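You operate a simulated robot arm through the tools that you are given. There is no shell and no other tool. Be economical: measure what you need, move in short steps, check, and stop when the job is done.

You are at the controls of a simulated robot arm. One attempt, no reset.

Task
Stack the 50 roll tag from the top of the sieve bench on top of the 30 roll tag.

It is judged by the outcome, as a careful person would: the job done as asked, and still so three seconds after it is handed in. It fails if anything else is knocked over, pushed out of place, dropped, spilled or broken.

Robot
A 7-joint arm with a two-finger parallel gripper, fixed in place. Base frame: the origin is at the foot of the arm, x ahead of it, y to its left, z up; the work surface is at about z = 800. Units: mm, rad, N and s.
With the tool pointing down near the work surface it reaches from about 300 to 700 mm from the base axis. Its first joint turns from -1.152 to 1.152 rad. Payload 1.57 kg.
The TCP is the grasp point between the finger pads, 30 mm short of the fingertips. In the tool frame z runs along the fingers and y along their closing line. Largest opening 110 mm; finger width 24, thickness 12; the body of the gripper, 48 by 112 mm, starts 78 mm behind the TCP.
Orientation is that of the tool frame in the base frame, as a unit quaternion [w, x, y, z]. With the fingers straight down and closing along the base's y, the tool's x points along the base's -x, its y along +y and its z along -z.

Tools
- The arm moves only by the tool jog_arm. Its argument "motion" is text: rows parted by semicolons, each of 7 numbers parted by spaces: the shift along the tool's x, y, z in mm, then the turn, a rotation vector about the tool's x, y, z in rad, then the closure, from 0 (fully open) to 1 (shut). In form: dx dy dz rx ry rz claw; .... A call has 1 to 12 rows; each row is the pose to reach, as a shift and turn from the pose commanded when the call began, along the tool's axes at that moment. A row lasts 0.2 s, in which the tool goes at most 50 mm and 0.15 rad; a call with a longer step from one row to the next is refused whole, and so is a gripper value outside its range. Where a pose cannot be reached the arm comes as near as it can. A force on the tool above 40 N (or 10 N above the force at the start of the call, whichever is more), or a blocked arm, ends the call early, and 0.2 s more pass. The fingers move at their own pace (about 108 mm/s each) and stop on an object; they squeeze with about 28 N. The grip force told is the motor's: it shows also when the fingers shut on nothing. Time passes only in rows, and 0.2 s behind the last, so rows that repeat a pose let the fingers close. The reply holds the time, the measured pose of the TCP, the force on the tool along the base axes, the opening and the grip force, in the units named above and with some noise, and new pictures: "pictures" is both (left out), scene, wrist or none.
- Cameras (640 x 400 px; columns grow to the right, rows downward): "scene" is fixed at [174.8, -405.2, 1422]; the picture's right is [0.77, -0.64, 0.00], its down [-0.36, -0.43, -0.83] and it looks along [0.53, 0.63, -0.56] (base axes); focal length 327 px, centre (320, 200). "wrist" rides on the gripper at [-36, 0, -80] in the tool frame; the picture's right is [0.00, -1.00, 0.00], its down [0.97, 0.00, -0.24] and it looks along [0.24, 0.00, 0.97] (tool axes); focal length 218 px, centre (320, 200).
- measure_at(camera, pixels): for up to 12 pixels [column, row] of the newest picture of that camera ("zoom" is the newest enlarged one), the place [x, y, z] in the base frame of the surface seen there, good to about 3 mm, but the place of the scene camera against the robot may be out by one fixed shift of up to 25 mm in any direction. It takes no simulated time.
- zoom(camera, box): a new picture of the part [left, top, right, bottom] of that camera's present view, enlarged. It takes no simulated time.
- job_done(): hands the job in; it is judged then, once.

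Keep the steps short. Do not move on a guess: measure, check each grasp and each placing, and mend mistakes. In all there are 60 turns and 120 pictures (those below and enlarged ones count). Leave the gripper open and the arm clear of the work at the hand-in unless told otherwise, and finish with a single line.

The tools are called after ">>>" by a JSON object that holds its "op" and its "data". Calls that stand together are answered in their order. jog_arm: Moves the arm, as the interface text tells. Its arguments: {"type":"object","properties":{"motion":{"type":"string"},"pictures":{"type":"string","enum":["both","scene","wrist","none"]}},"required":["motion"]} The other tools are called the same way: measure_at (camera, pixels) gives the place of the surface under pixels of a picture; zoom (camera, box) takes an enlarged picture of a part of a camera's view; job_done () hands the job in.

At the start:

```text
time: 0.0
tool_pos: [418.8, 58.3, 1143.6]
tcp_rot: [0.001, 0.001, 1.0, 0.0]
force: [-0.4, 0.4, -0.2]
finger_gap: 109.9
gripper_force: 0.2
```

scene: 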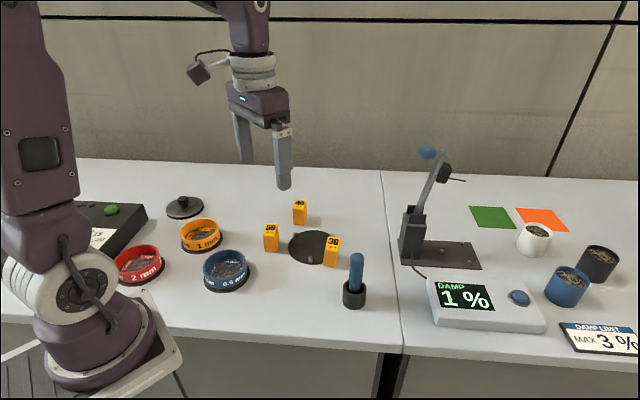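
wrist: 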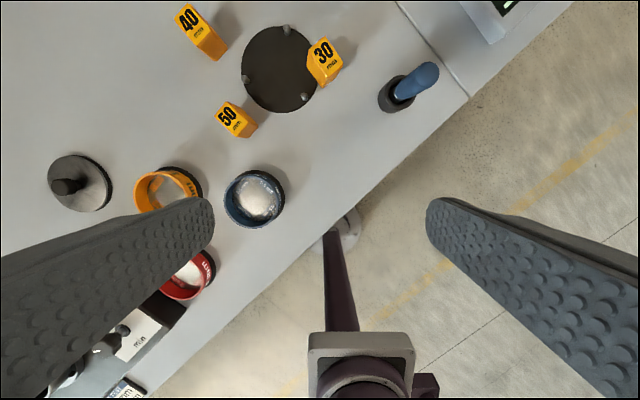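

I see three yellow tags (30, 40, 50) on the bench. I'll enlarge and measure them in the wrist picture.

>>> {"op": "zoom", "data": {"camera": "wrist", "box": [160, 0, 360, 140]}}

>>> {"op": "zoom", "data": {"camera": "scene", "box": [240, 180, 380, 280]}}

>>> {"op": "measure_at", "data": {"camera": "wrist", "pixels": [[228, 117], [322, 54], [189, 18], [240, 128], [326, 78], [270, 70], [180, 120], [248, 126]]}}

```text
2.86 times, centred on (260, 70) of wrist
```

zoom: 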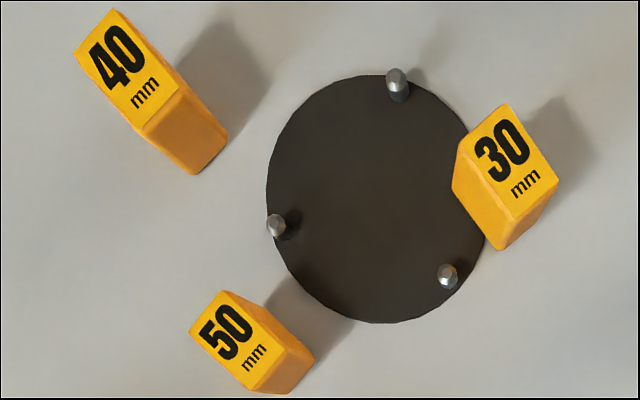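

```text
4.00 times, centred on (310, 230) of scene
```

zoom: 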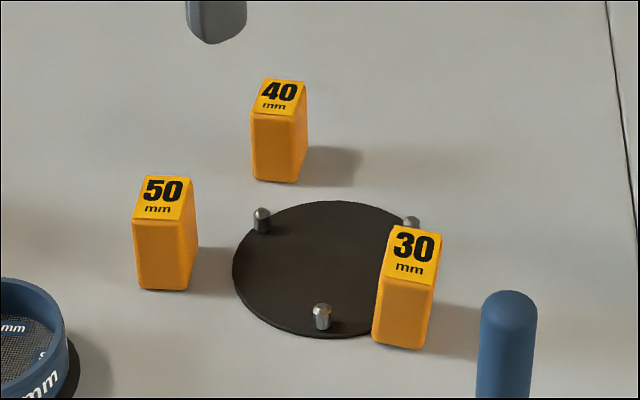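

```text
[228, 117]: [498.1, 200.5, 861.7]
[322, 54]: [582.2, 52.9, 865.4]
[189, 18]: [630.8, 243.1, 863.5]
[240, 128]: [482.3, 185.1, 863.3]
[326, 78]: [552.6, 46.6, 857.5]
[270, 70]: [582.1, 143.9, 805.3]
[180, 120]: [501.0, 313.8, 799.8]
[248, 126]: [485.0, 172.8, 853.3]
```

The tags stand about 62 mm tall (tops near z 863). I'll move above the 50 tag to measure its orientation closely.

>>> {"op": "jog_arm", "data": {"motion": "-13 25 26 0 0 0 0; -26 50 52 0 0 0 0; -39 76 79 0 0 0 0; -52 101 105 0 0 0 0; -66 127 133 0 0 0 0; -66 127 133 0 0 0 0", "pictures": "wrist"}}

```text
time: 1.4
tool_pos: [485.2, 185.9, 1010.1]
tcp_rot: [0.0, 0.0, 1.0, 0.0]
force: [-0.3, 0.1, -0.1]
finger_gap: 110.1
gripper_force: 0.1
```

wrist: 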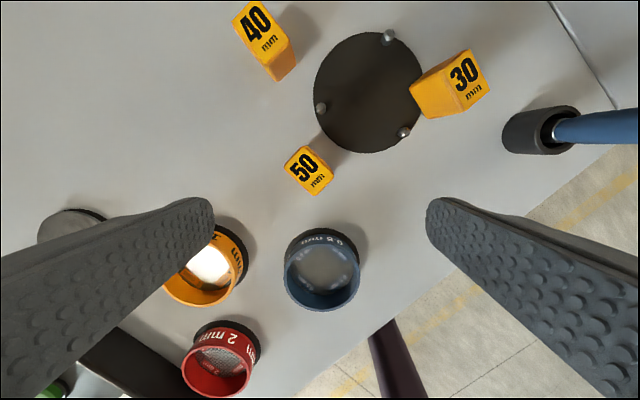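

>>> {"op": "zoom", "data": {"camera": "wrist", "box": [270, 130, 350, 210]}}

```text
5.00 times, centred on (310, 170) of wrist
```

zoom: 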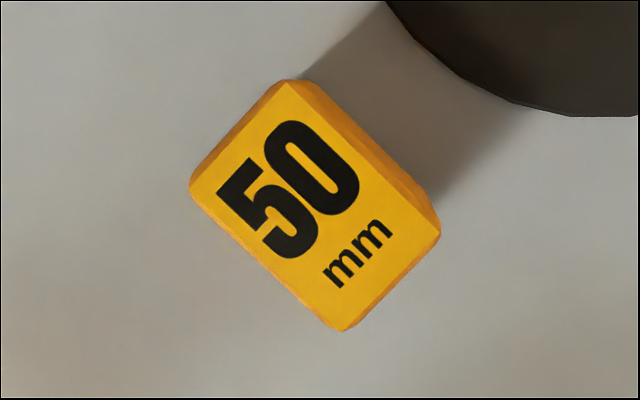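

I'll measure the top corners in this enlargement.

>>> {"op": "measure_at", "data": {"camera": "zoom", "pixels": [[286, 90], [197, 185], [340, 322], [430, 235], [312, 207], [240, 150], [375, 270], [265, 245], [360, 155]]}}

>>> {"op": "zoom", "data": {"camera": "wrist", "box": [390, 40, 510, 130]}}

```text
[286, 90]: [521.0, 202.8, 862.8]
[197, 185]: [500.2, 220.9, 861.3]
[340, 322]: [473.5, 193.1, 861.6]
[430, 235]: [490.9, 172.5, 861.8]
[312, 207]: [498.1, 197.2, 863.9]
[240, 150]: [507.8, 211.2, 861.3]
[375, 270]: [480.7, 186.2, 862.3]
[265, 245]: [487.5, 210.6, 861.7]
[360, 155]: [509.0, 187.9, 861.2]
```

```text
4.44 times, centred on (450, 85) of wrist
```

zoom: 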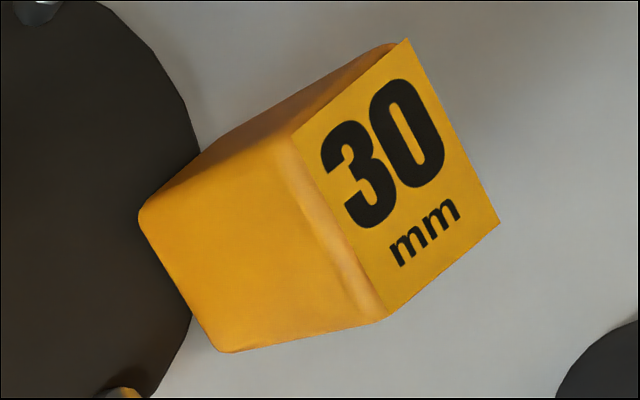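

The 50 tag centre is about (497, 197), long axis about 45°. Now I'll move above the 30 tag for a level view and to see whether it stands level beside the dark plate.

>>> {"op": "measure_at", "data": {"camera": "zoom", "pixels": [[404, 50], [300, 138], [390, 305], [490, 222], [395, 180], [100, 200], [60, 100], [150, 225], [225, 340], [500, 100]]}}

>>> {"op": "jog_arm", "data": {"motion": "-20 -35 0 0 0 0 0; -40 -70 0 0 0 0 0; -60 -105 0 0 0 0 0; -80 -135 0 0 0 0 0; -80 -135 0 0 0 0 0", "pictures": "wrist"}}

```text
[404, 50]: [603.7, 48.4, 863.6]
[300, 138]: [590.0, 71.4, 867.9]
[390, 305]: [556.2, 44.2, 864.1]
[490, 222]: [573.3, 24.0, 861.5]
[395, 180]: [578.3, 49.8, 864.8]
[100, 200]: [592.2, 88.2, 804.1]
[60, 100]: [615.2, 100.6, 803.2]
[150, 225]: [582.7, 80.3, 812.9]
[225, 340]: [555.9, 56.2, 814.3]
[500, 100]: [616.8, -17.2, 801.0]
```

```text
time: 2.6
tool_pos: [566.6, 49.5, 1010.5]
tcp_rot: [0.0, 0.0, 1.0, 0.0]
force: [-0.3, 0.2, -0.5]
finger_gap: 110.0
gripper_force: 0.0
```

wrist: 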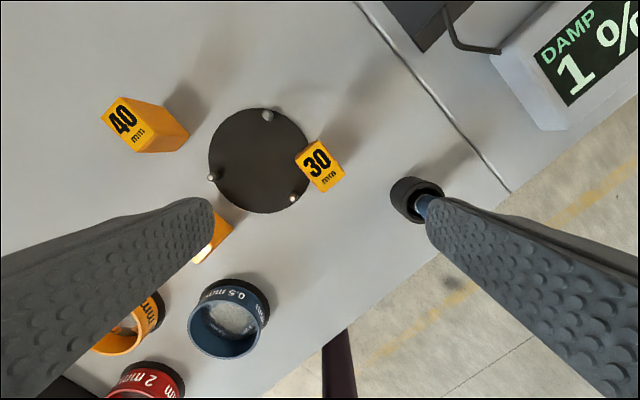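

>>> {"op": "zoom", "data": {"camera": "wrist", "box": [270, 120, 370, 210]}}

>>> {"op": "zoom", "data": {"camera": "scene", "box": [300, 225, 370, 275]}}

```text
4.44 times, centred on (320, 165) of wrist
```

zoom: 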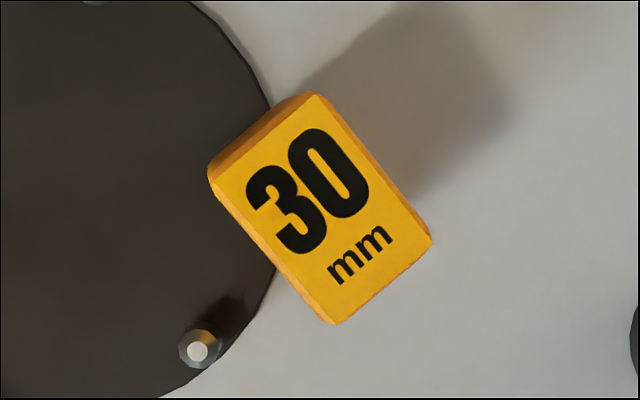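

```text
8.00 times, centred on (335, 250) of scene
```

zoom: 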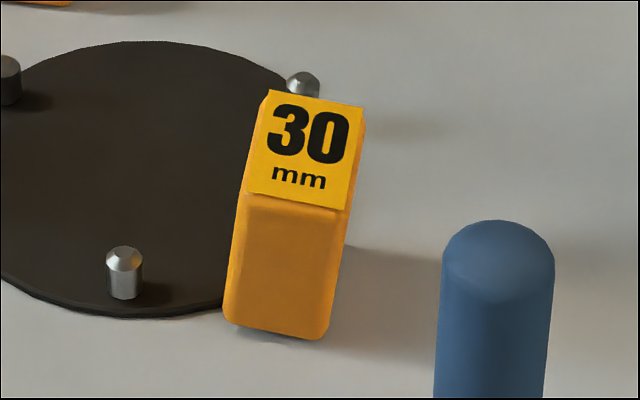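

The 30 tag looks tilted, standing with one edge on the plate. I'll sample its top with many points to find the tilt.

>>> {"op": "measure_at", "data": {"camera": "wrist", "pixels": [[318, 144], [299, 160], [323, 190], [342, 174], [309, 151], [332, 159], [311, 174], [333, 181], [320, 167], [314, 160], [326, 167], [320, 175]]}}

>>> {"op": "measure_at", "data": {"camera": "zoom", "pixels": [[272, 100], [358, 112], [252, 188], [340, 205], [250, 220], [342, 225], [232, 315], [318, 330], [275, 325], [200, 250], [220, 340], [400, 360]]}}

```text
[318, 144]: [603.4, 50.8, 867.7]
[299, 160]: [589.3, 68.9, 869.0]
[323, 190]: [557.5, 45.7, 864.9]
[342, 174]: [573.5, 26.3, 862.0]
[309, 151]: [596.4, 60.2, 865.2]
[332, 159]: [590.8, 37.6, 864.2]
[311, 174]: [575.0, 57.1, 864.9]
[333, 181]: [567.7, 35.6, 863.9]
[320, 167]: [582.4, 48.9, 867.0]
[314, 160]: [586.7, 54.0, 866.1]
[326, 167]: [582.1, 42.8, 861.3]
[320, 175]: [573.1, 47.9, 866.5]
```

```text
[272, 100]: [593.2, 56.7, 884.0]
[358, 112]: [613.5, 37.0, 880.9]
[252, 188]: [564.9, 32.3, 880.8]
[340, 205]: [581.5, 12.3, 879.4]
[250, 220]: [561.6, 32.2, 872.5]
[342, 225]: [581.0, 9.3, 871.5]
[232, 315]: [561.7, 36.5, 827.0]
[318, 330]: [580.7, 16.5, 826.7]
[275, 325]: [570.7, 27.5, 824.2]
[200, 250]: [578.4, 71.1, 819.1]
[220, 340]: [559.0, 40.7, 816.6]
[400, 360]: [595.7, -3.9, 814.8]
```

The 30 tag leans by roughly 7° away from the plate it overlaps. I'll measure the plate's rim and thickness to understand how it is supported.

>>> {"op": "measure_at", "data": {"camera": "wrist", "pixels": [[211, 155], [238, 113], [300, 135], [308, 170], [262, 210], [225, 195], [260, 160], [250, 140], [270, 180], [350, 140], [350, 195], [290, 225]]}}

>>> {"op": "jog_arm", "data": {"motion": "0 0 30 0 0 0 0; 0 -25 60 0 0 0 0; 0 -35 60 0.15 0 0 0; 0 -70 60 0.3 0 0 0; 0 -105 60 0.45 0 0 0; 0 -125 60 0.6 0 0 0; 0 -125 60 0.6 0 0 0", "pictures": "both"}}

```text
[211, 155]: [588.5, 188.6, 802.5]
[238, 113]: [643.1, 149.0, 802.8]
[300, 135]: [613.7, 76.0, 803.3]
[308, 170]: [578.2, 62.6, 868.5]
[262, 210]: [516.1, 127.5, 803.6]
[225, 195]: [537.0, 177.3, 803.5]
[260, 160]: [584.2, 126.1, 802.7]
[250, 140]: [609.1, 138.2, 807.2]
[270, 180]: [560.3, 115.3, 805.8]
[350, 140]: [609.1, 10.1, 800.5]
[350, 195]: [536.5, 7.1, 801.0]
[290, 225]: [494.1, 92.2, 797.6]
```

```text
time: 4.2
tool_pos: [564.8, -77.9, 949.4]
tcp_rot: [0.0, 0.0, 0.955, -0.296]
force: [0.4, -0.6, 0.8]
finger_gap: 109.9
gripper_force: 0.1
```

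scene: 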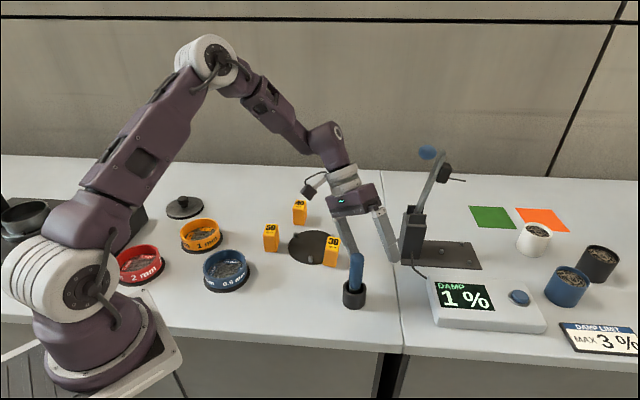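
wrist: 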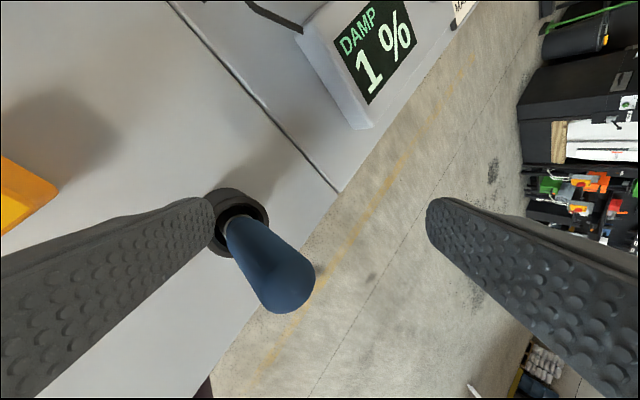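

Wrong tilt direction for a side view, but I already have consistent evidence: plate ~4 mm thick, the 30 tag straddles its rim and leans ~8° toward −y. A stack on it could topple, so it needs a level footing first. I'll measure the pen holder here and the free table, then go back to vertical.

>>> {"op": "measure_at", "data": {"camera": "wrist", "pixels": [[214, 225], [240, 192], [265, 210], [225, 250], [285, 300], [300, 260]]}}

>>> {"op": "jog_arm", "data": {"motion": "0 5 -30 0 0 0 0; 0 18 -60 -0.15 0 0 0; 0 32 -90 -0.3 0 0 0; 0 50 -115 -0.45 0 0 0; 0 70 -130 -0.6 0 0 0; 0 70 -130 -0.6 0 0 0", "pictures": "wrist"}}

```text
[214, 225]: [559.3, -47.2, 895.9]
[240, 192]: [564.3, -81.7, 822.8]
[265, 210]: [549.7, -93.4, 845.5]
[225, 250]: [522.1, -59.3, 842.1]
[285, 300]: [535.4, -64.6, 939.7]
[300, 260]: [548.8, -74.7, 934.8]
```

```text
time: 5.6
tool_pos: [563.7, 55.0, 1018.4]
tcp_rot: [0.0, 0.0, 1.0, 0.0]
force: [-0.5, 0.4, -0.7]
finger_gap: 110.3
gripper_force: 0.1
```

wrist: 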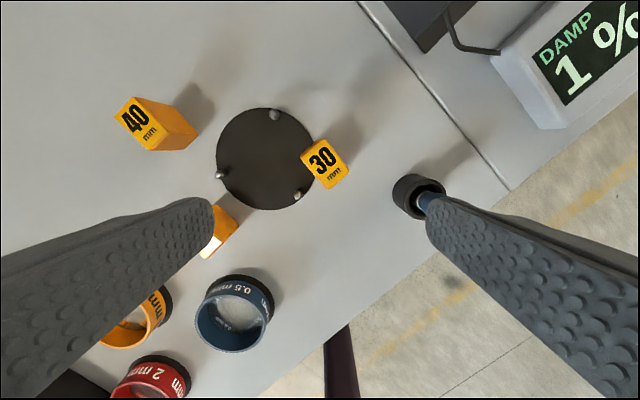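

The pen stand is at about (540, −72), well clear. Now I'll turn the gripper by 0.66 rad so it closes across the 30 tag's narrow side and centre over it, opening to ~60 mm.

>>> {"op": "jog_arm", "data": {"motion": "-4 -3 0 0 0 -0.14 0.2; -8 -7 0 0 0 -0.28 0.45; -12 -11 0 0 0 -0.42 0.45; -17 -15 0 0 0 -0.55 0.45; -17 -20 0 0 0 -0.66 0.45; -17 -20 0 0 0 -0.66 0.45", "pictures": "wrist"}}

```text
time: 7.0
tool_pos: [583.0, 36.3, 1019.3]
tcp_rot: [0.0, -0.325, 0.946, 0.0]
force: [-0.2, -0.6, 0.3]
finger_gap: 60.5
gripper_force: 0.1
```

wrist: 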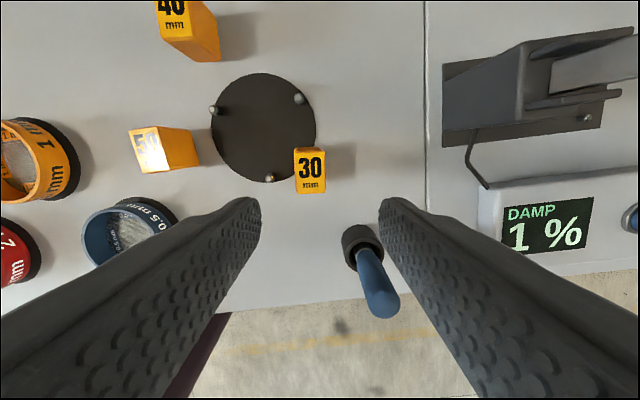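

>>> {"op": "zoom", "data": {"camera": "wrist", "box": [260, 130, 360, 205]}}

>>> {"op": "measure_at", "data": {"camera": "wrist", "pixels": [[297, 150], [310, 150], [323, 150], [297, 163], [310, 162], [323, 163], [300, 176], [311, 176], [324, 176], [300, 189], [311, 189], [324, 189]]}}

```text
5.33 times, centred on (310, 168) of wrist
```

zoom: 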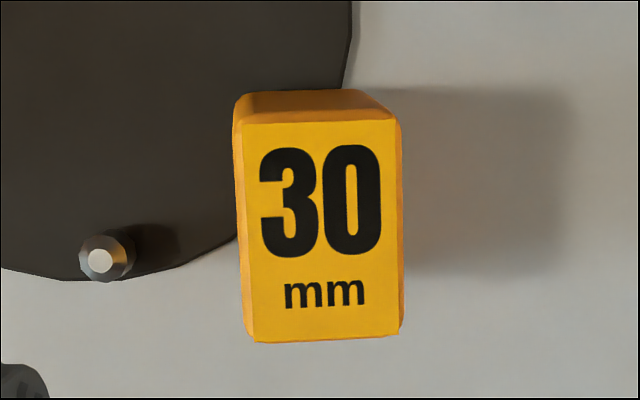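

```text
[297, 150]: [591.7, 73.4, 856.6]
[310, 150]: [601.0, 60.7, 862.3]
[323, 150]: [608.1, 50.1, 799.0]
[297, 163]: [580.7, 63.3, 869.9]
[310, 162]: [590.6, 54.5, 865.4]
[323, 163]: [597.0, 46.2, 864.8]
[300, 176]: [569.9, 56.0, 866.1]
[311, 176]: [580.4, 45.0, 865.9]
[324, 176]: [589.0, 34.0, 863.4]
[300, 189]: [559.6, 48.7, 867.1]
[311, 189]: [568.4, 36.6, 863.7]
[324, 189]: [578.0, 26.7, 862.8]
```

The tag's edges are aligned with the gripper. It tilts ~0.14 rad across and ~0.075 rad lengthwise; I'll tilt the tool to match and come down to about 80 mm above the grasp.

>>> {"op": "jog_arm", "data": {"motion": "0 0 30 0 0 0 0.45; 0 0 60 -0.07 -0.037 0 0.45; -0.6 0.2 86 -0.14 -0.075 0 0.45; -0.6 0.2 86 -0.14 -0.075 0 0.45; -3.6 5.8 126 -0.14 -0.075 0 0.45; -3.6 5.8 126 -0.14 -0.075 0 0.45", "pictures": "both"}}

```text
time: 8.4
tool_pos: [579.7, 43.9, 893.7]
tcp_rot: [0.013, -0.323, 0.943, 0.079]
force: [0.1, -1.3, 0.7]
finger_gap: 60.4
gripper_force: 0.1
```

scene: 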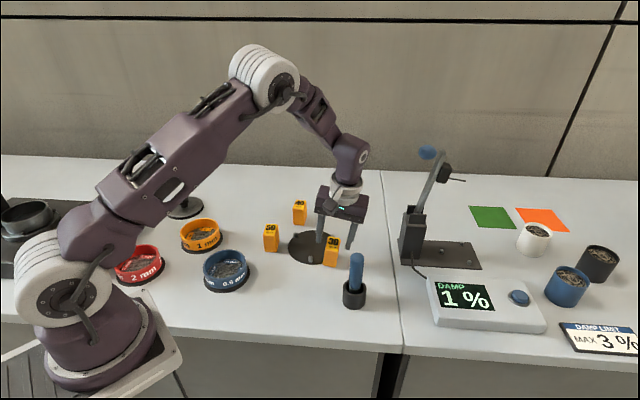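
wrist: 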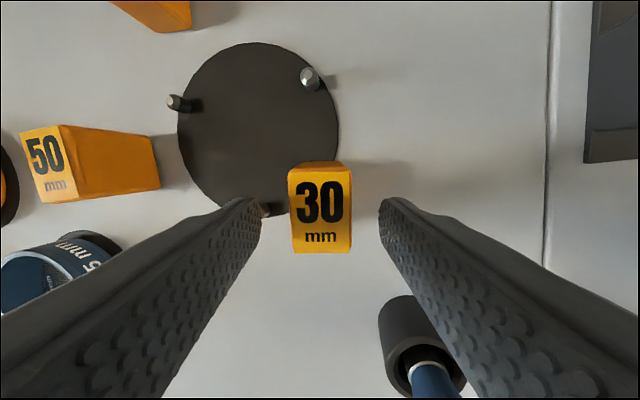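

The 30 tag is centred between the fingers (column 320). Going down 40 mm along the tool axis.

>>> {"op": "jog_arm", "data": {"motion": "0 0 15 0 0 0 0.45; 0 0 28 0 0 0 0.45; 0 0 40 0 0 0 0.45; 0 0 40 0 0 0 0.45", "pictures": "both"}}

```text
time: 9.4
tool_pos: [581.0, 48.6, 853.1]
tcp_rot: [0.012, -0.323, 0.943, 0.079]
force: [0.5, -0.2, 0.2]
finger_gap: 60.5
gripper_force: 0.0
```

scene: 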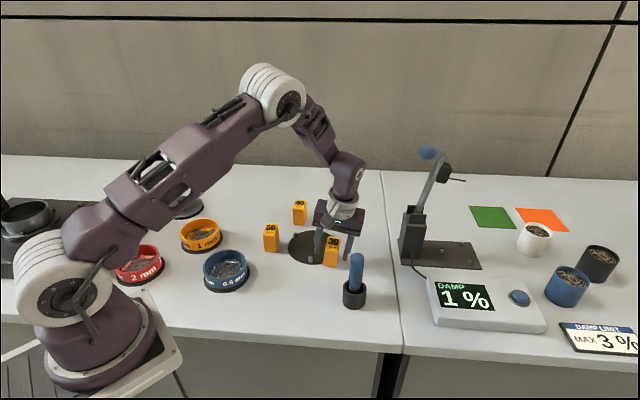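
wrist: 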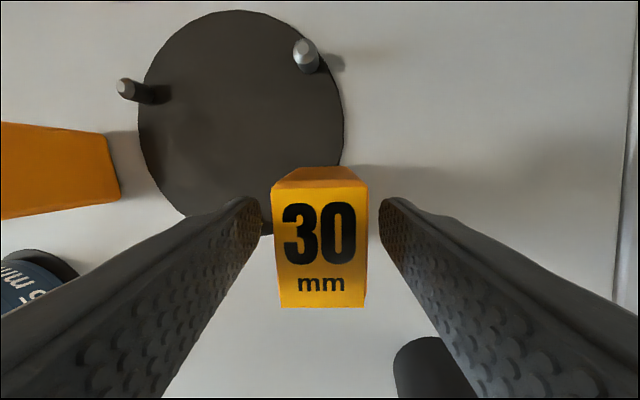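

Fingers straddle the tag evenly. Closing.

>>> {"op": "jog_arm", "data": {"motion": "0 0 0 0 0 0 0.6; 0 0 0 0 0 0 0.72; 0 0 0 0 0 0 0.85; 0 0 0 0 0 0 1; 0 0 0 0 0 0 1", "pictures": "wrist"}}

```text
time: 10.6
tool_pos: [579.9, 49.9, 853.3]
tcp_rot: [0.013, -0.323, 0.943, 0.078]
force: [-0.1, 0.3, -0.1]
finger_gap: 33.2
gripper_force: 28.4
```

wrist: 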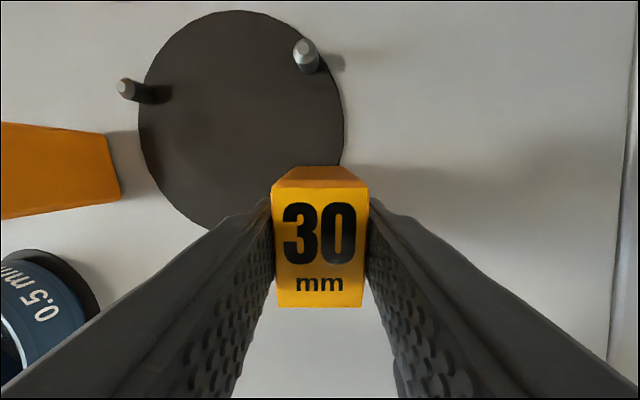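

Held: 33 mm wide, 28 N, no side load. Now lift ~20 mm, shift ~22 mm toward −y off the plate, and turn upright.

>>> {"op": "jog_arm", "data": {"motion": "0 0 -10 0 0 0 1; 0 0 -20 0 0 0 1; 6 -8 -21.5 0 0 0 1; 12 -15.5 -23 0.05 0.025 0 1; 12 -15.5 -23 0.1 0.05 0 1; 12 -15.5 -23 0.14 0.075 0 1; 12 -15.5 -23 0.14 0.075 0 1", "pictures": "both"}}

```text
time: 12.2
tool_pos: [579.9, 26.2, 872.5]
tcp_rot: [0.0, -0.324, 0.946, 0.0]
force: [0.3, 0.4, -0.5]
finger_gap: 33.2
gripper_force: 27.6
```

scene: 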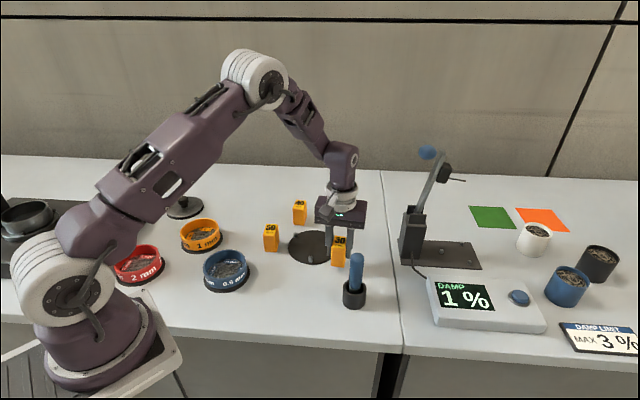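
wrist: 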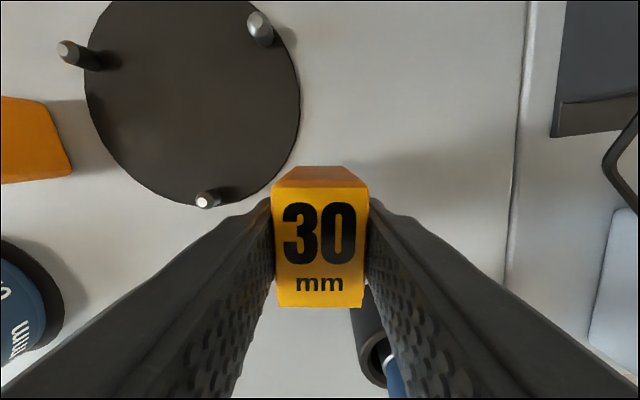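

Upright now and off the plate. I'll check the rim position against the tag before lowering.

>>> {"op": "measure_at", "data": {"camera": "wrist", "pixels": [[297, 90], [296, 120], [288, 145], [275, 165], [255, 185], [303, 110], [285, 172], [345, 172], [285, 195], [355, 195], [282, 298], [355, 300]]}}

>>> {"op": "zoom", "data": {"camera": "scene", "box": [300, 210, 380, 280]}}

```text
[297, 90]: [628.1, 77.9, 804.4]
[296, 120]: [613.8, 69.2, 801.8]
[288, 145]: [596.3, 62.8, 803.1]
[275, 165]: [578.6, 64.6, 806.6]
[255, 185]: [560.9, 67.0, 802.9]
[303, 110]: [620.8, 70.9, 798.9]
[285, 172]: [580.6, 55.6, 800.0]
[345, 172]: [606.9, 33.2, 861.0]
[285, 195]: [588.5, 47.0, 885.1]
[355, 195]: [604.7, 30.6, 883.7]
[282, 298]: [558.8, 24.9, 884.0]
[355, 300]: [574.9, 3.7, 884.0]
```

```text
5.71 times, centred on (340, 245) of scene
```

zoom: 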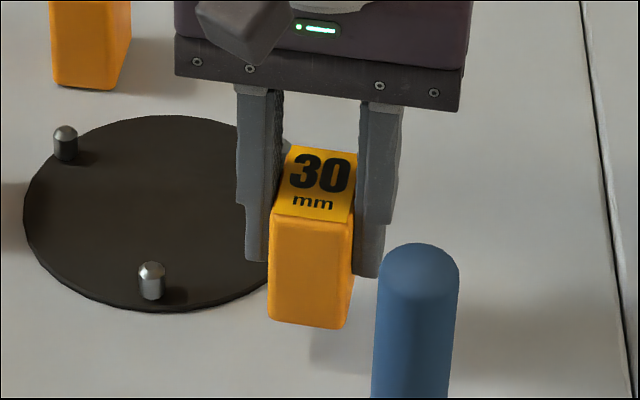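

Clear of the rim by ~8 mm; I'll give back 3.5 mm and lower ~20 mm, watching force.

>>> {"op": "jog_arm", "data": {"motion": "-2.2 2.8 6 0 0 0 1; -2.2 2.8 14 0 0 0 1; -2.2 2.8 18 0 0 0 1; -2.2 2.8 20 0 0 0 1; -2.2 2.8 20 0 0 0 1", "pictures": "none"}}

```text
time: 13.4
tool_pos: [581.4, 30.0, 851.5]
tcp_rot: [0.0, -0.324, 0.946, 0.0]
force: [-0.8, -0.5, -0.9]
finger_gap: 33.1
gripper_force: 27.8
```

No contact yet. Lower in 1 mm steps.

>>> {"op": "jog_arm", "data": {"motion": "0 0 1 0 0 0 1; 0 0 1 0 0 0 1", "pictures": "none"}}

>>> {"op": "jog_arm", "data": {"motion": "0 0 1 0 0 0 1; 0 0 1 0 0 0 1", "pictures": "none"}}

```text
time: 14.0
tool_pos: [580.6, 30.4, 851.1]
tcp_rot: [-0.001, -0.324, 0.946, -0.001]
force: [0.1, -1.0, -0.7]
finger_gap: 33.2
gripper_force: 28.2
```

```text
time: 14.6
tool_pos: [580.5, 30.6, 849.9]
tcp_rot: [0.0, -0.324, 0.946, 0.0]
force: [0.0, -0.3, -1.0]
finger_gap: 33.2
gripper_force: 28.1
```

>>> {"op": "jog_arm", "data": {"motion": "0 0 1 0 0 0 1; 0 0 1 0 0 0 1", "pictures": "none"}}

>>> {"op": "zoom", "data": {"camera": "scene", "box": [310, 230, 370, 280]}}

```text
time: 15.2
tool_pos: [581.1, 30.3, 849.7]
tcp_rot: [-0.001, -0.324, 0.946, 0.0]
force: [-1.0, -1.6, 6.6]
finger_gap: 33.3
gripper_force: 28.0
```

```text
8.00 times, centred on (340, 255) of scene
```

zoom: 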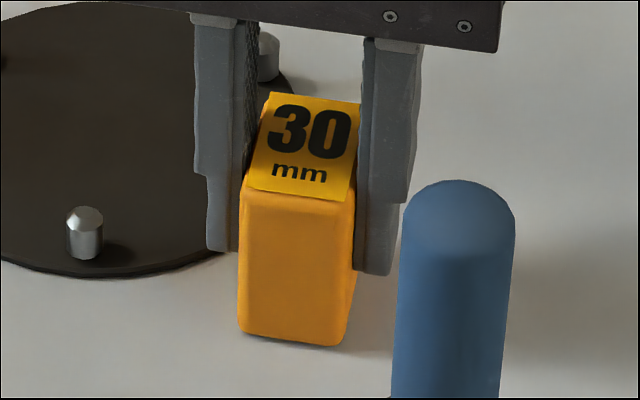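

Contact: +6.6 N at TCP z 849.7. The tag stands level on the table. Open to 60 mm gap gently, then rise.

>>> {"op": "jog_arm", "data": {"motion": "0 0 0 0 0 0 0.65; 0 0 0 0 0 0 0.45; 0 0 0 0 0 0 0.45; 0 0 -20 0 0 0 0.45; 0 0 -60 0 0 0 0.45; 0 0 -105 0 0 0 0.45; 0 0 -150 0 0 0 0.45; 0 0 -150 0 0 0 0.45", "pictures": "both"}}

```text
time: 17.0
tool_pos: [580.4, 29.0, 999.7]
tcp_rot: [0.0, -0.323, 0.946, 0.0]
force: [-0.2, -0.2, -0.6]
finger_gap: 60.5
gripper_force: 0.0
```

scene: 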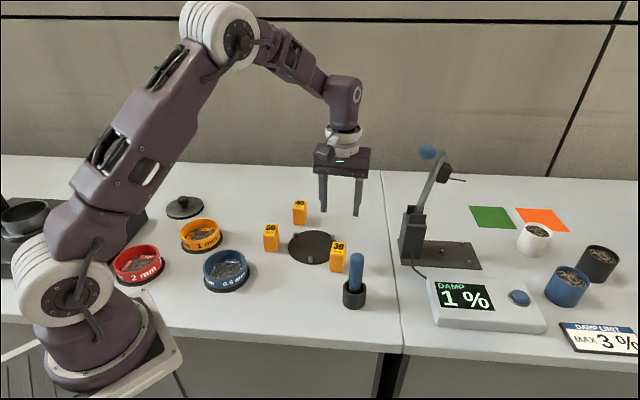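
wrist: 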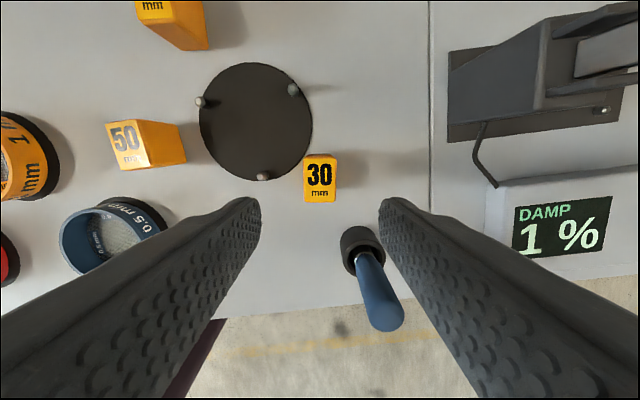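

I'll verify the 30 tag's top is level, then travel to the 50 tag with the gripper turned to its ~45° heading.

>>> {"op": "measure_at", "data": {"camera": "wrist", "pixels": [[310, 158], [322, 158], [333, 158], [308, 171], [320, 171], [333, 171], [308, 185], [320, 185], [332, 185], [307, 198], [320, 198], [332, 198]]}}

>>> {"op": "jog_arm", "data": {"motion": "-3 37 -5 0 0 -0.03 0.45; -5 74 -10 0 0 -0.06 0.45; -10 110 -10 0 0 -0.09 0.45; -18 145 -10 0 0 -0.12 0.45; -35 180 -10 0 0 -0.135 0.45; -35 180 -10 0 0 -0.135 0.45", "pictures": "wrist"}}

```text
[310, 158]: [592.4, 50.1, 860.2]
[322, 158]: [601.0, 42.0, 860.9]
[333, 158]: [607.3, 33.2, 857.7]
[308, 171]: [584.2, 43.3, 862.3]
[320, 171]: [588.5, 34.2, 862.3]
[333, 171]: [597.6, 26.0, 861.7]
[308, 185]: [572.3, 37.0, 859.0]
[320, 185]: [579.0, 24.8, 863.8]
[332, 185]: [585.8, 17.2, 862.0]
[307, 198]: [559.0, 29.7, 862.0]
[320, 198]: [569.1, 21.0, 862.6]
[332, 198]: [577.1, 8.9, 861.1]
```

```text
time: 18.4
tool_pos: [498.2, 194.2, 1008.2]
tcp_rot: [-0.001, -0.387, 0.922, 0.0]
force: [0.1, 0.5, 0.3]
finger_gap: 60.7
gripper_force: 0.0
```

wrist: 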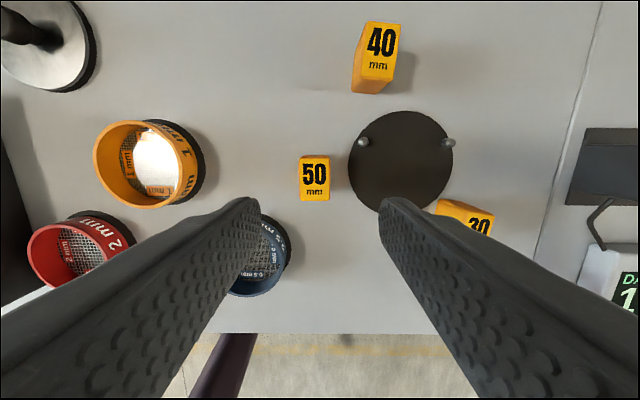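

The 30 top is level at z ≈ 861.5. Now check the 50 tag's alignment.

>>> {"op": "zoom", "data": {"camera": "wrist", "box": [270, 140, 370, 215]}}

>>> {"op": "measure_at", "data": {"camera": "wrist", "pixels": [[302, 158], [326, 158], [302, 178], [314, 178], [327, 178], [303, 198], [314, 198], [327, 199]]}}

```text
5.33 times, centred on (320, 178) of wrist
```

zoom: 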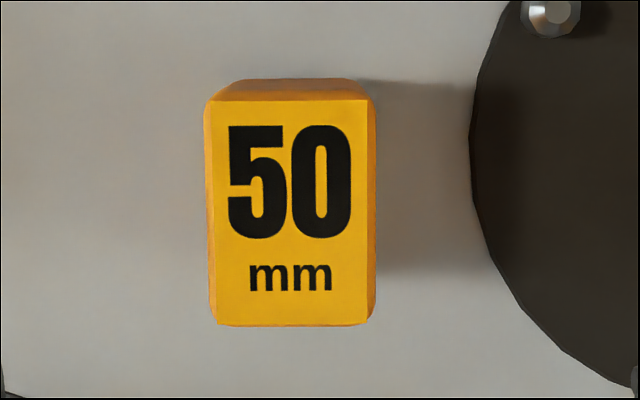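

```text
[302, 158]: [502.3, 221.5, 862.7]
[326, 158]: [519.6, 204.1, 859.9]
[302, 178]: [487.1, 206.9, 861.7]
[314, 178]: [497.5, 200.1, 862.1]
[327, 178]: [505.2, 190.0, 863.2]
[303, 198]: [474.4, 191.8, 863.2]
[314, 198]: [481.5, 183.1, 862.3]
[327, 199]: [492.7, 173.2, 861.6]
```

The 50 tag is aligned with the gripper, ~5 mm to the left (tool +y). Centre on it and go down to just above it.

>>> {"op": "jog_arm", "data": {"motion": "0 5 35 0 0 0 0.45; 0 5 75 0 0 0 0.45; 0 5 110 0 0 0 0.45; 0 5 110 0 0 0 0.45", "pictures": "wrist"}}

```text
time: 19.4
tool_pos: [493.3, 198.3, 900.0]
tcp_rot: [0.0, -0.387, 0.922, 0.0]
force: [-0.2, 0.0, -0.2]
finger_gap: 60.6
gripper_force: 0.0
```

wrist: 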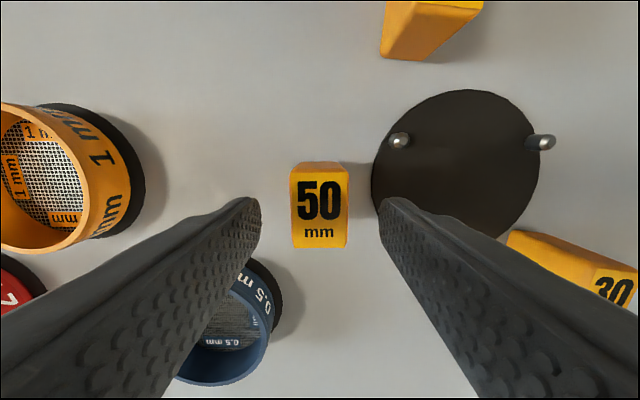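

Centred. Check the blue sieve's rim clearance against the left finger before descending.

>>> {"op": "measure_at", "data": {"camera": "wrist", "pixels": [[254, 264], [270, 278], [278, 300], [265, 335], [262, 270], [255, 215]]}}

```text
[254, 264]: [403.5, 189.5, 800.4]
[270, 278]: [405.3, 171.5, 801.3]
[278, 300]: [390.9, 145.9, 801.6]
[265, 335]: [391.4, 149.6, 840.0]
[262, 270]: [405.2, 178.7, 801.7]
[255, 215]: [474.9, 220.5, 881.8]
```

The sieve is >60 mm away. Descend to z 850 and close.

>>> {"op": "jog_arm", "data": {"motion": "0 0 20 0 0 0 0.45; 0 0 38 0 0 0 0.45; 0 0 49 0 0 0 0.45; 0 0 49 0 0 0 0.45; 0 0 49 0 0 0 0.6; 0 0 49 0 0 0 0.72; 0 0 49 0 0 0 0.85; 0 0 49 0 0 0 1; 0 0 49 0 0 0 1", "pictures": "wrist"}}

```text
time: 21.4
tool_pos: [495.6, 196.9, 851.7]
tcp_rot: [0.0, -0.388, 0.922, -0.001]
force: [-0.3, -0.9, -0.1]
finger_gap: 33.3
gripper_force: 28.1
```

wrist: 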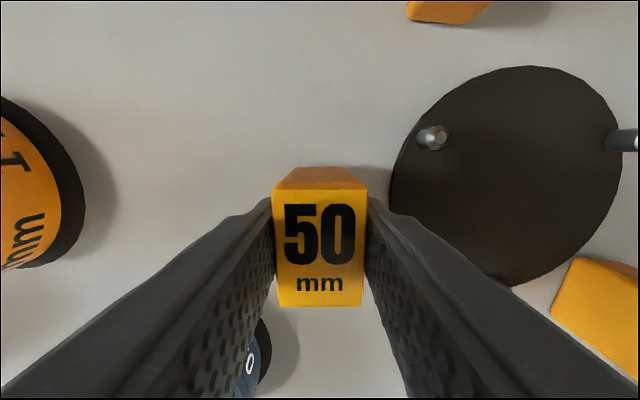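

Gripped identically to how I held the 30 (label at the same pixels), so returning to the 30's release pose aligns the stack. Lift 120 mm and travel above the 30.

>>> {"op": "jog_arm", "data": {"motion": "0 0 -30 0 0 0 1; 0 0 -75 0 0 0 1; 0 0 -120 0 0 0 1; 11.8 -35.7 -120 0 0 0.027 1; 23.6 -71.5 -120 0 0 0.054 1; 35.3 -107.2 -120 0 0 0.081 1; 47.1 -142.9 -120 0 0 0.108 1; 58.9 -178.7 -120 0 0 0.135 1; 58.9 -178.7 -120 0 0 0.135 1", "pictures": "both"}}

```text
time: 23.4
tool_pos: [581.7, 29.9, 971.9]
tcp_rot: [0.001, -0.324, 0.946, 0.0]
force: [-0.2, 0.6, -0.1]
finger_gap: 33.5
gripper_force: 27.7
```

scene: 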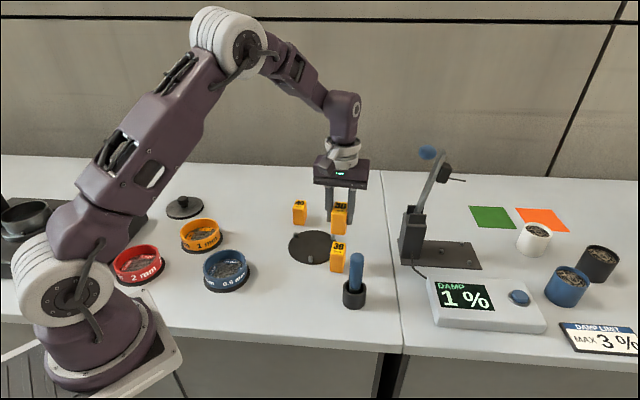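
wrist: 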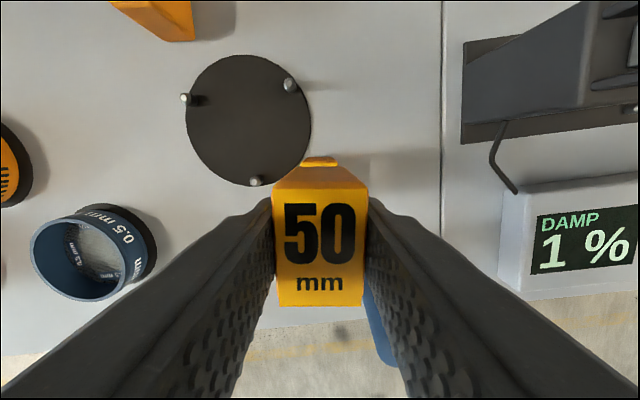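

Directly above the 30 (its top edge shows behind the 50 at column ~320). Lower 55 mm, then step to contact.

>>> {"op": "jog_arm", "data": {"motion": "0 0 20 0 0 0 1; 0 0 40 0 0 0 1; 0 0 50 0 0 0 1; 0 0 55 0 0 0 1; 0 0 55 0 0 0 1", "pictures": "wrist"}}

>>> {"op": "zoom", "data": {"camera": "scene", "box": [300, 190, 380, 280]}}

```text
time: 24.6
tool_pos: [581.5, 31.2, 915.7]
tcp_rot: [-0.001, -0.324, 0.946, 0.0]
force: [-0.2, -0.4, 0.2]
finger_gap: 33.1
gripper_force: 28.1
```

wrist: 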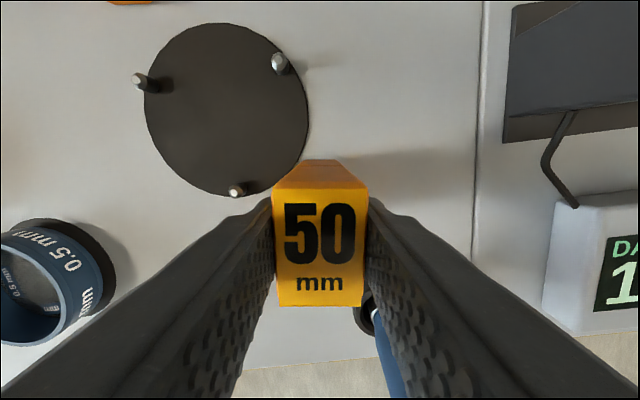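

```text
4.44 times, centred on (340, 235) of scene
```

zoom: 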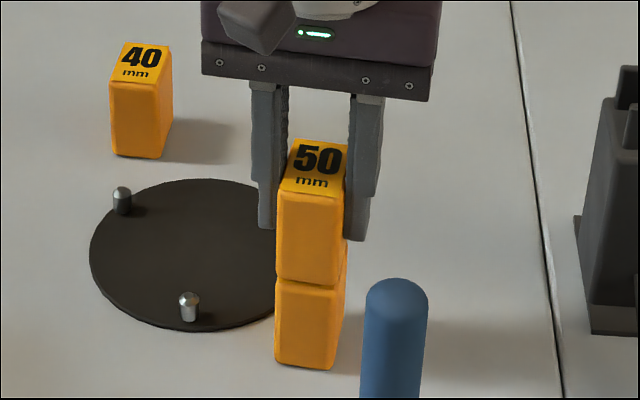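

Well lined up, a few mm left. Step down 1 mm at a time.

>>> {"op": "jog_arm", "data": {"motion": "0 0 1 0 0 0 1; 0 0 2 0 0 0 1; 0 0 2 0 0 0 1", "pictures": "none"}}

>>> {"op": "jog_arm", "data": {"motion": "0 0 1 0 0 0 1; 0 0 1 0 0 0 1", "pictures": "none"}}

```text
time: 25.4
tool_pos: [580.9, 29.6, 914.4]
tcp_rot: [0.001, -0.324, 0.946, -0.001]
force: [-0.5, 0.7, 0.4]
finger_gap: 33.1
gripper_force: 27.9
```

```text
time: 26.0
tool_pos: [580.5, 30.0, 913.7]
tcp_rot: [0.001, -0.324, 0.946, 0.0]
force: [-0.4, 0.0, 4.4]
finger_gap: 33.2
gripper_force: 28.0
```

Contact (4.4 N at z 913.7). Open, wait, and look.

>>> {"op": "jog_arm", "data": {"motion": "0 0 0 0 0 0 0.65; 0 0 0 0 0 0 0.5; 0 0 0 0 0 0 0.45; 0 0 0 0 0 0 0.45", "pictures": "wrist"}}

>>> {"op": "zoom", "data": {"camera": "scene", "box": [300, 190, 380, 280]}}

```text
time: 27.0
tool_pos: [579.7, 29.6, 912.0]
tcp_rot: [0.0, -0.324, 0.946, 0.0]
force: [-0.7, 0.3, -0.4]
finger_gap: 60.4
gripper_force: 0.0
```

wrist: 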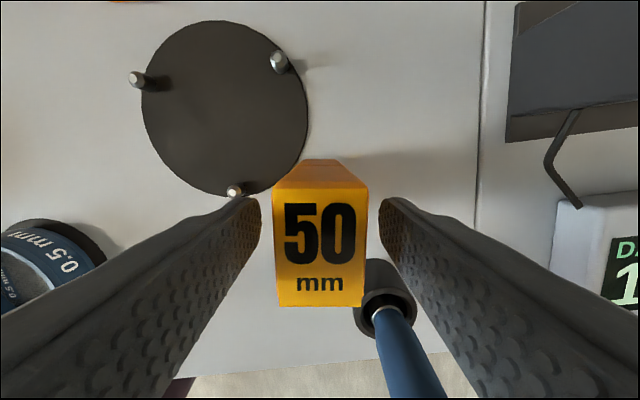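

```text
4.44 times, centred on (340, 235) of scene
```

zoom: 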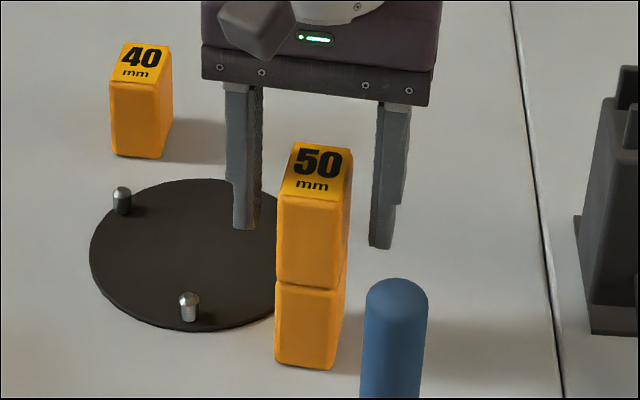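

Stands freely. Rise straight up and back off.

>>> {"op": "jog_arm", "data": {"motion": "0 0 -15 0 0 0 0.45; 0 0 -50 0 0 0 0.45; 0 0 -95 0 0 0 0.45; 0 0 -140 0 0 0 0.3; 25 20 -155 0 0 0 0; 50 45 -160 0 0 0 0; 50 45 -160 0 0 0 0", "pictures": "both"}}

>>> {"op": "zoom", "data": {"camera": "scene", "box": [300, 190, 380, 280]}}

```text
time: 28.6
tool_pos: [510.1, 34.8, 1073.9]
tcp_rot: [0.0, -0.324, 0.946, 0.0]
force: [-0.3, -0.2, 0.6]
finger_gap: 110.0
gripper_force: 0.0
```

scene: 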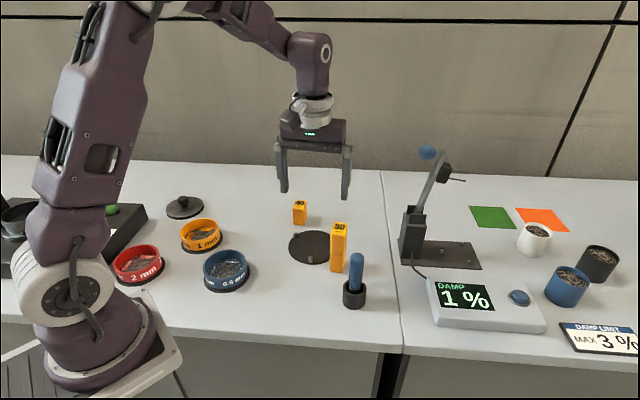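
wrist: 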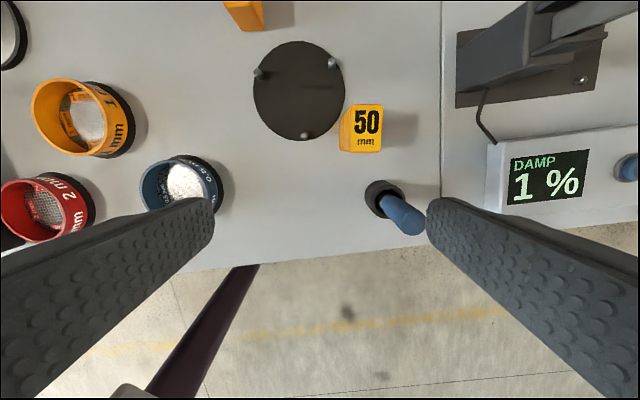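

```text
4.44 times, centred on (340, 235) of scene
```

zoom: 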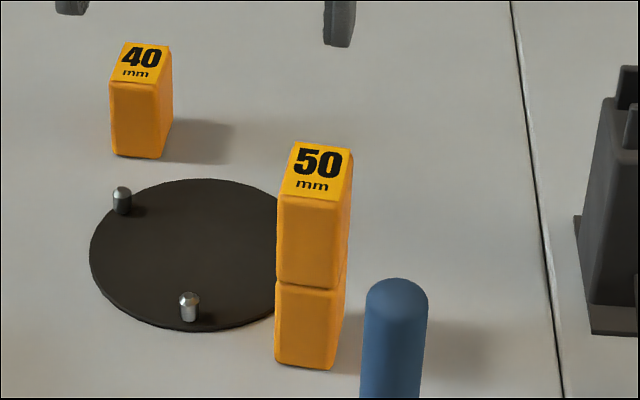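

The stack stands square and still, everything else is in place, and the gripper is open and clear. Handing in.

>>> {"op": "job_done", "data": {}}

```text
The job is handed in.
```

The 50 roll tag is stacked squarely on the 30 roll tag; the 30 was leaning on the plate's rim, so I first moved it about 22 mm off the plate to stand level.
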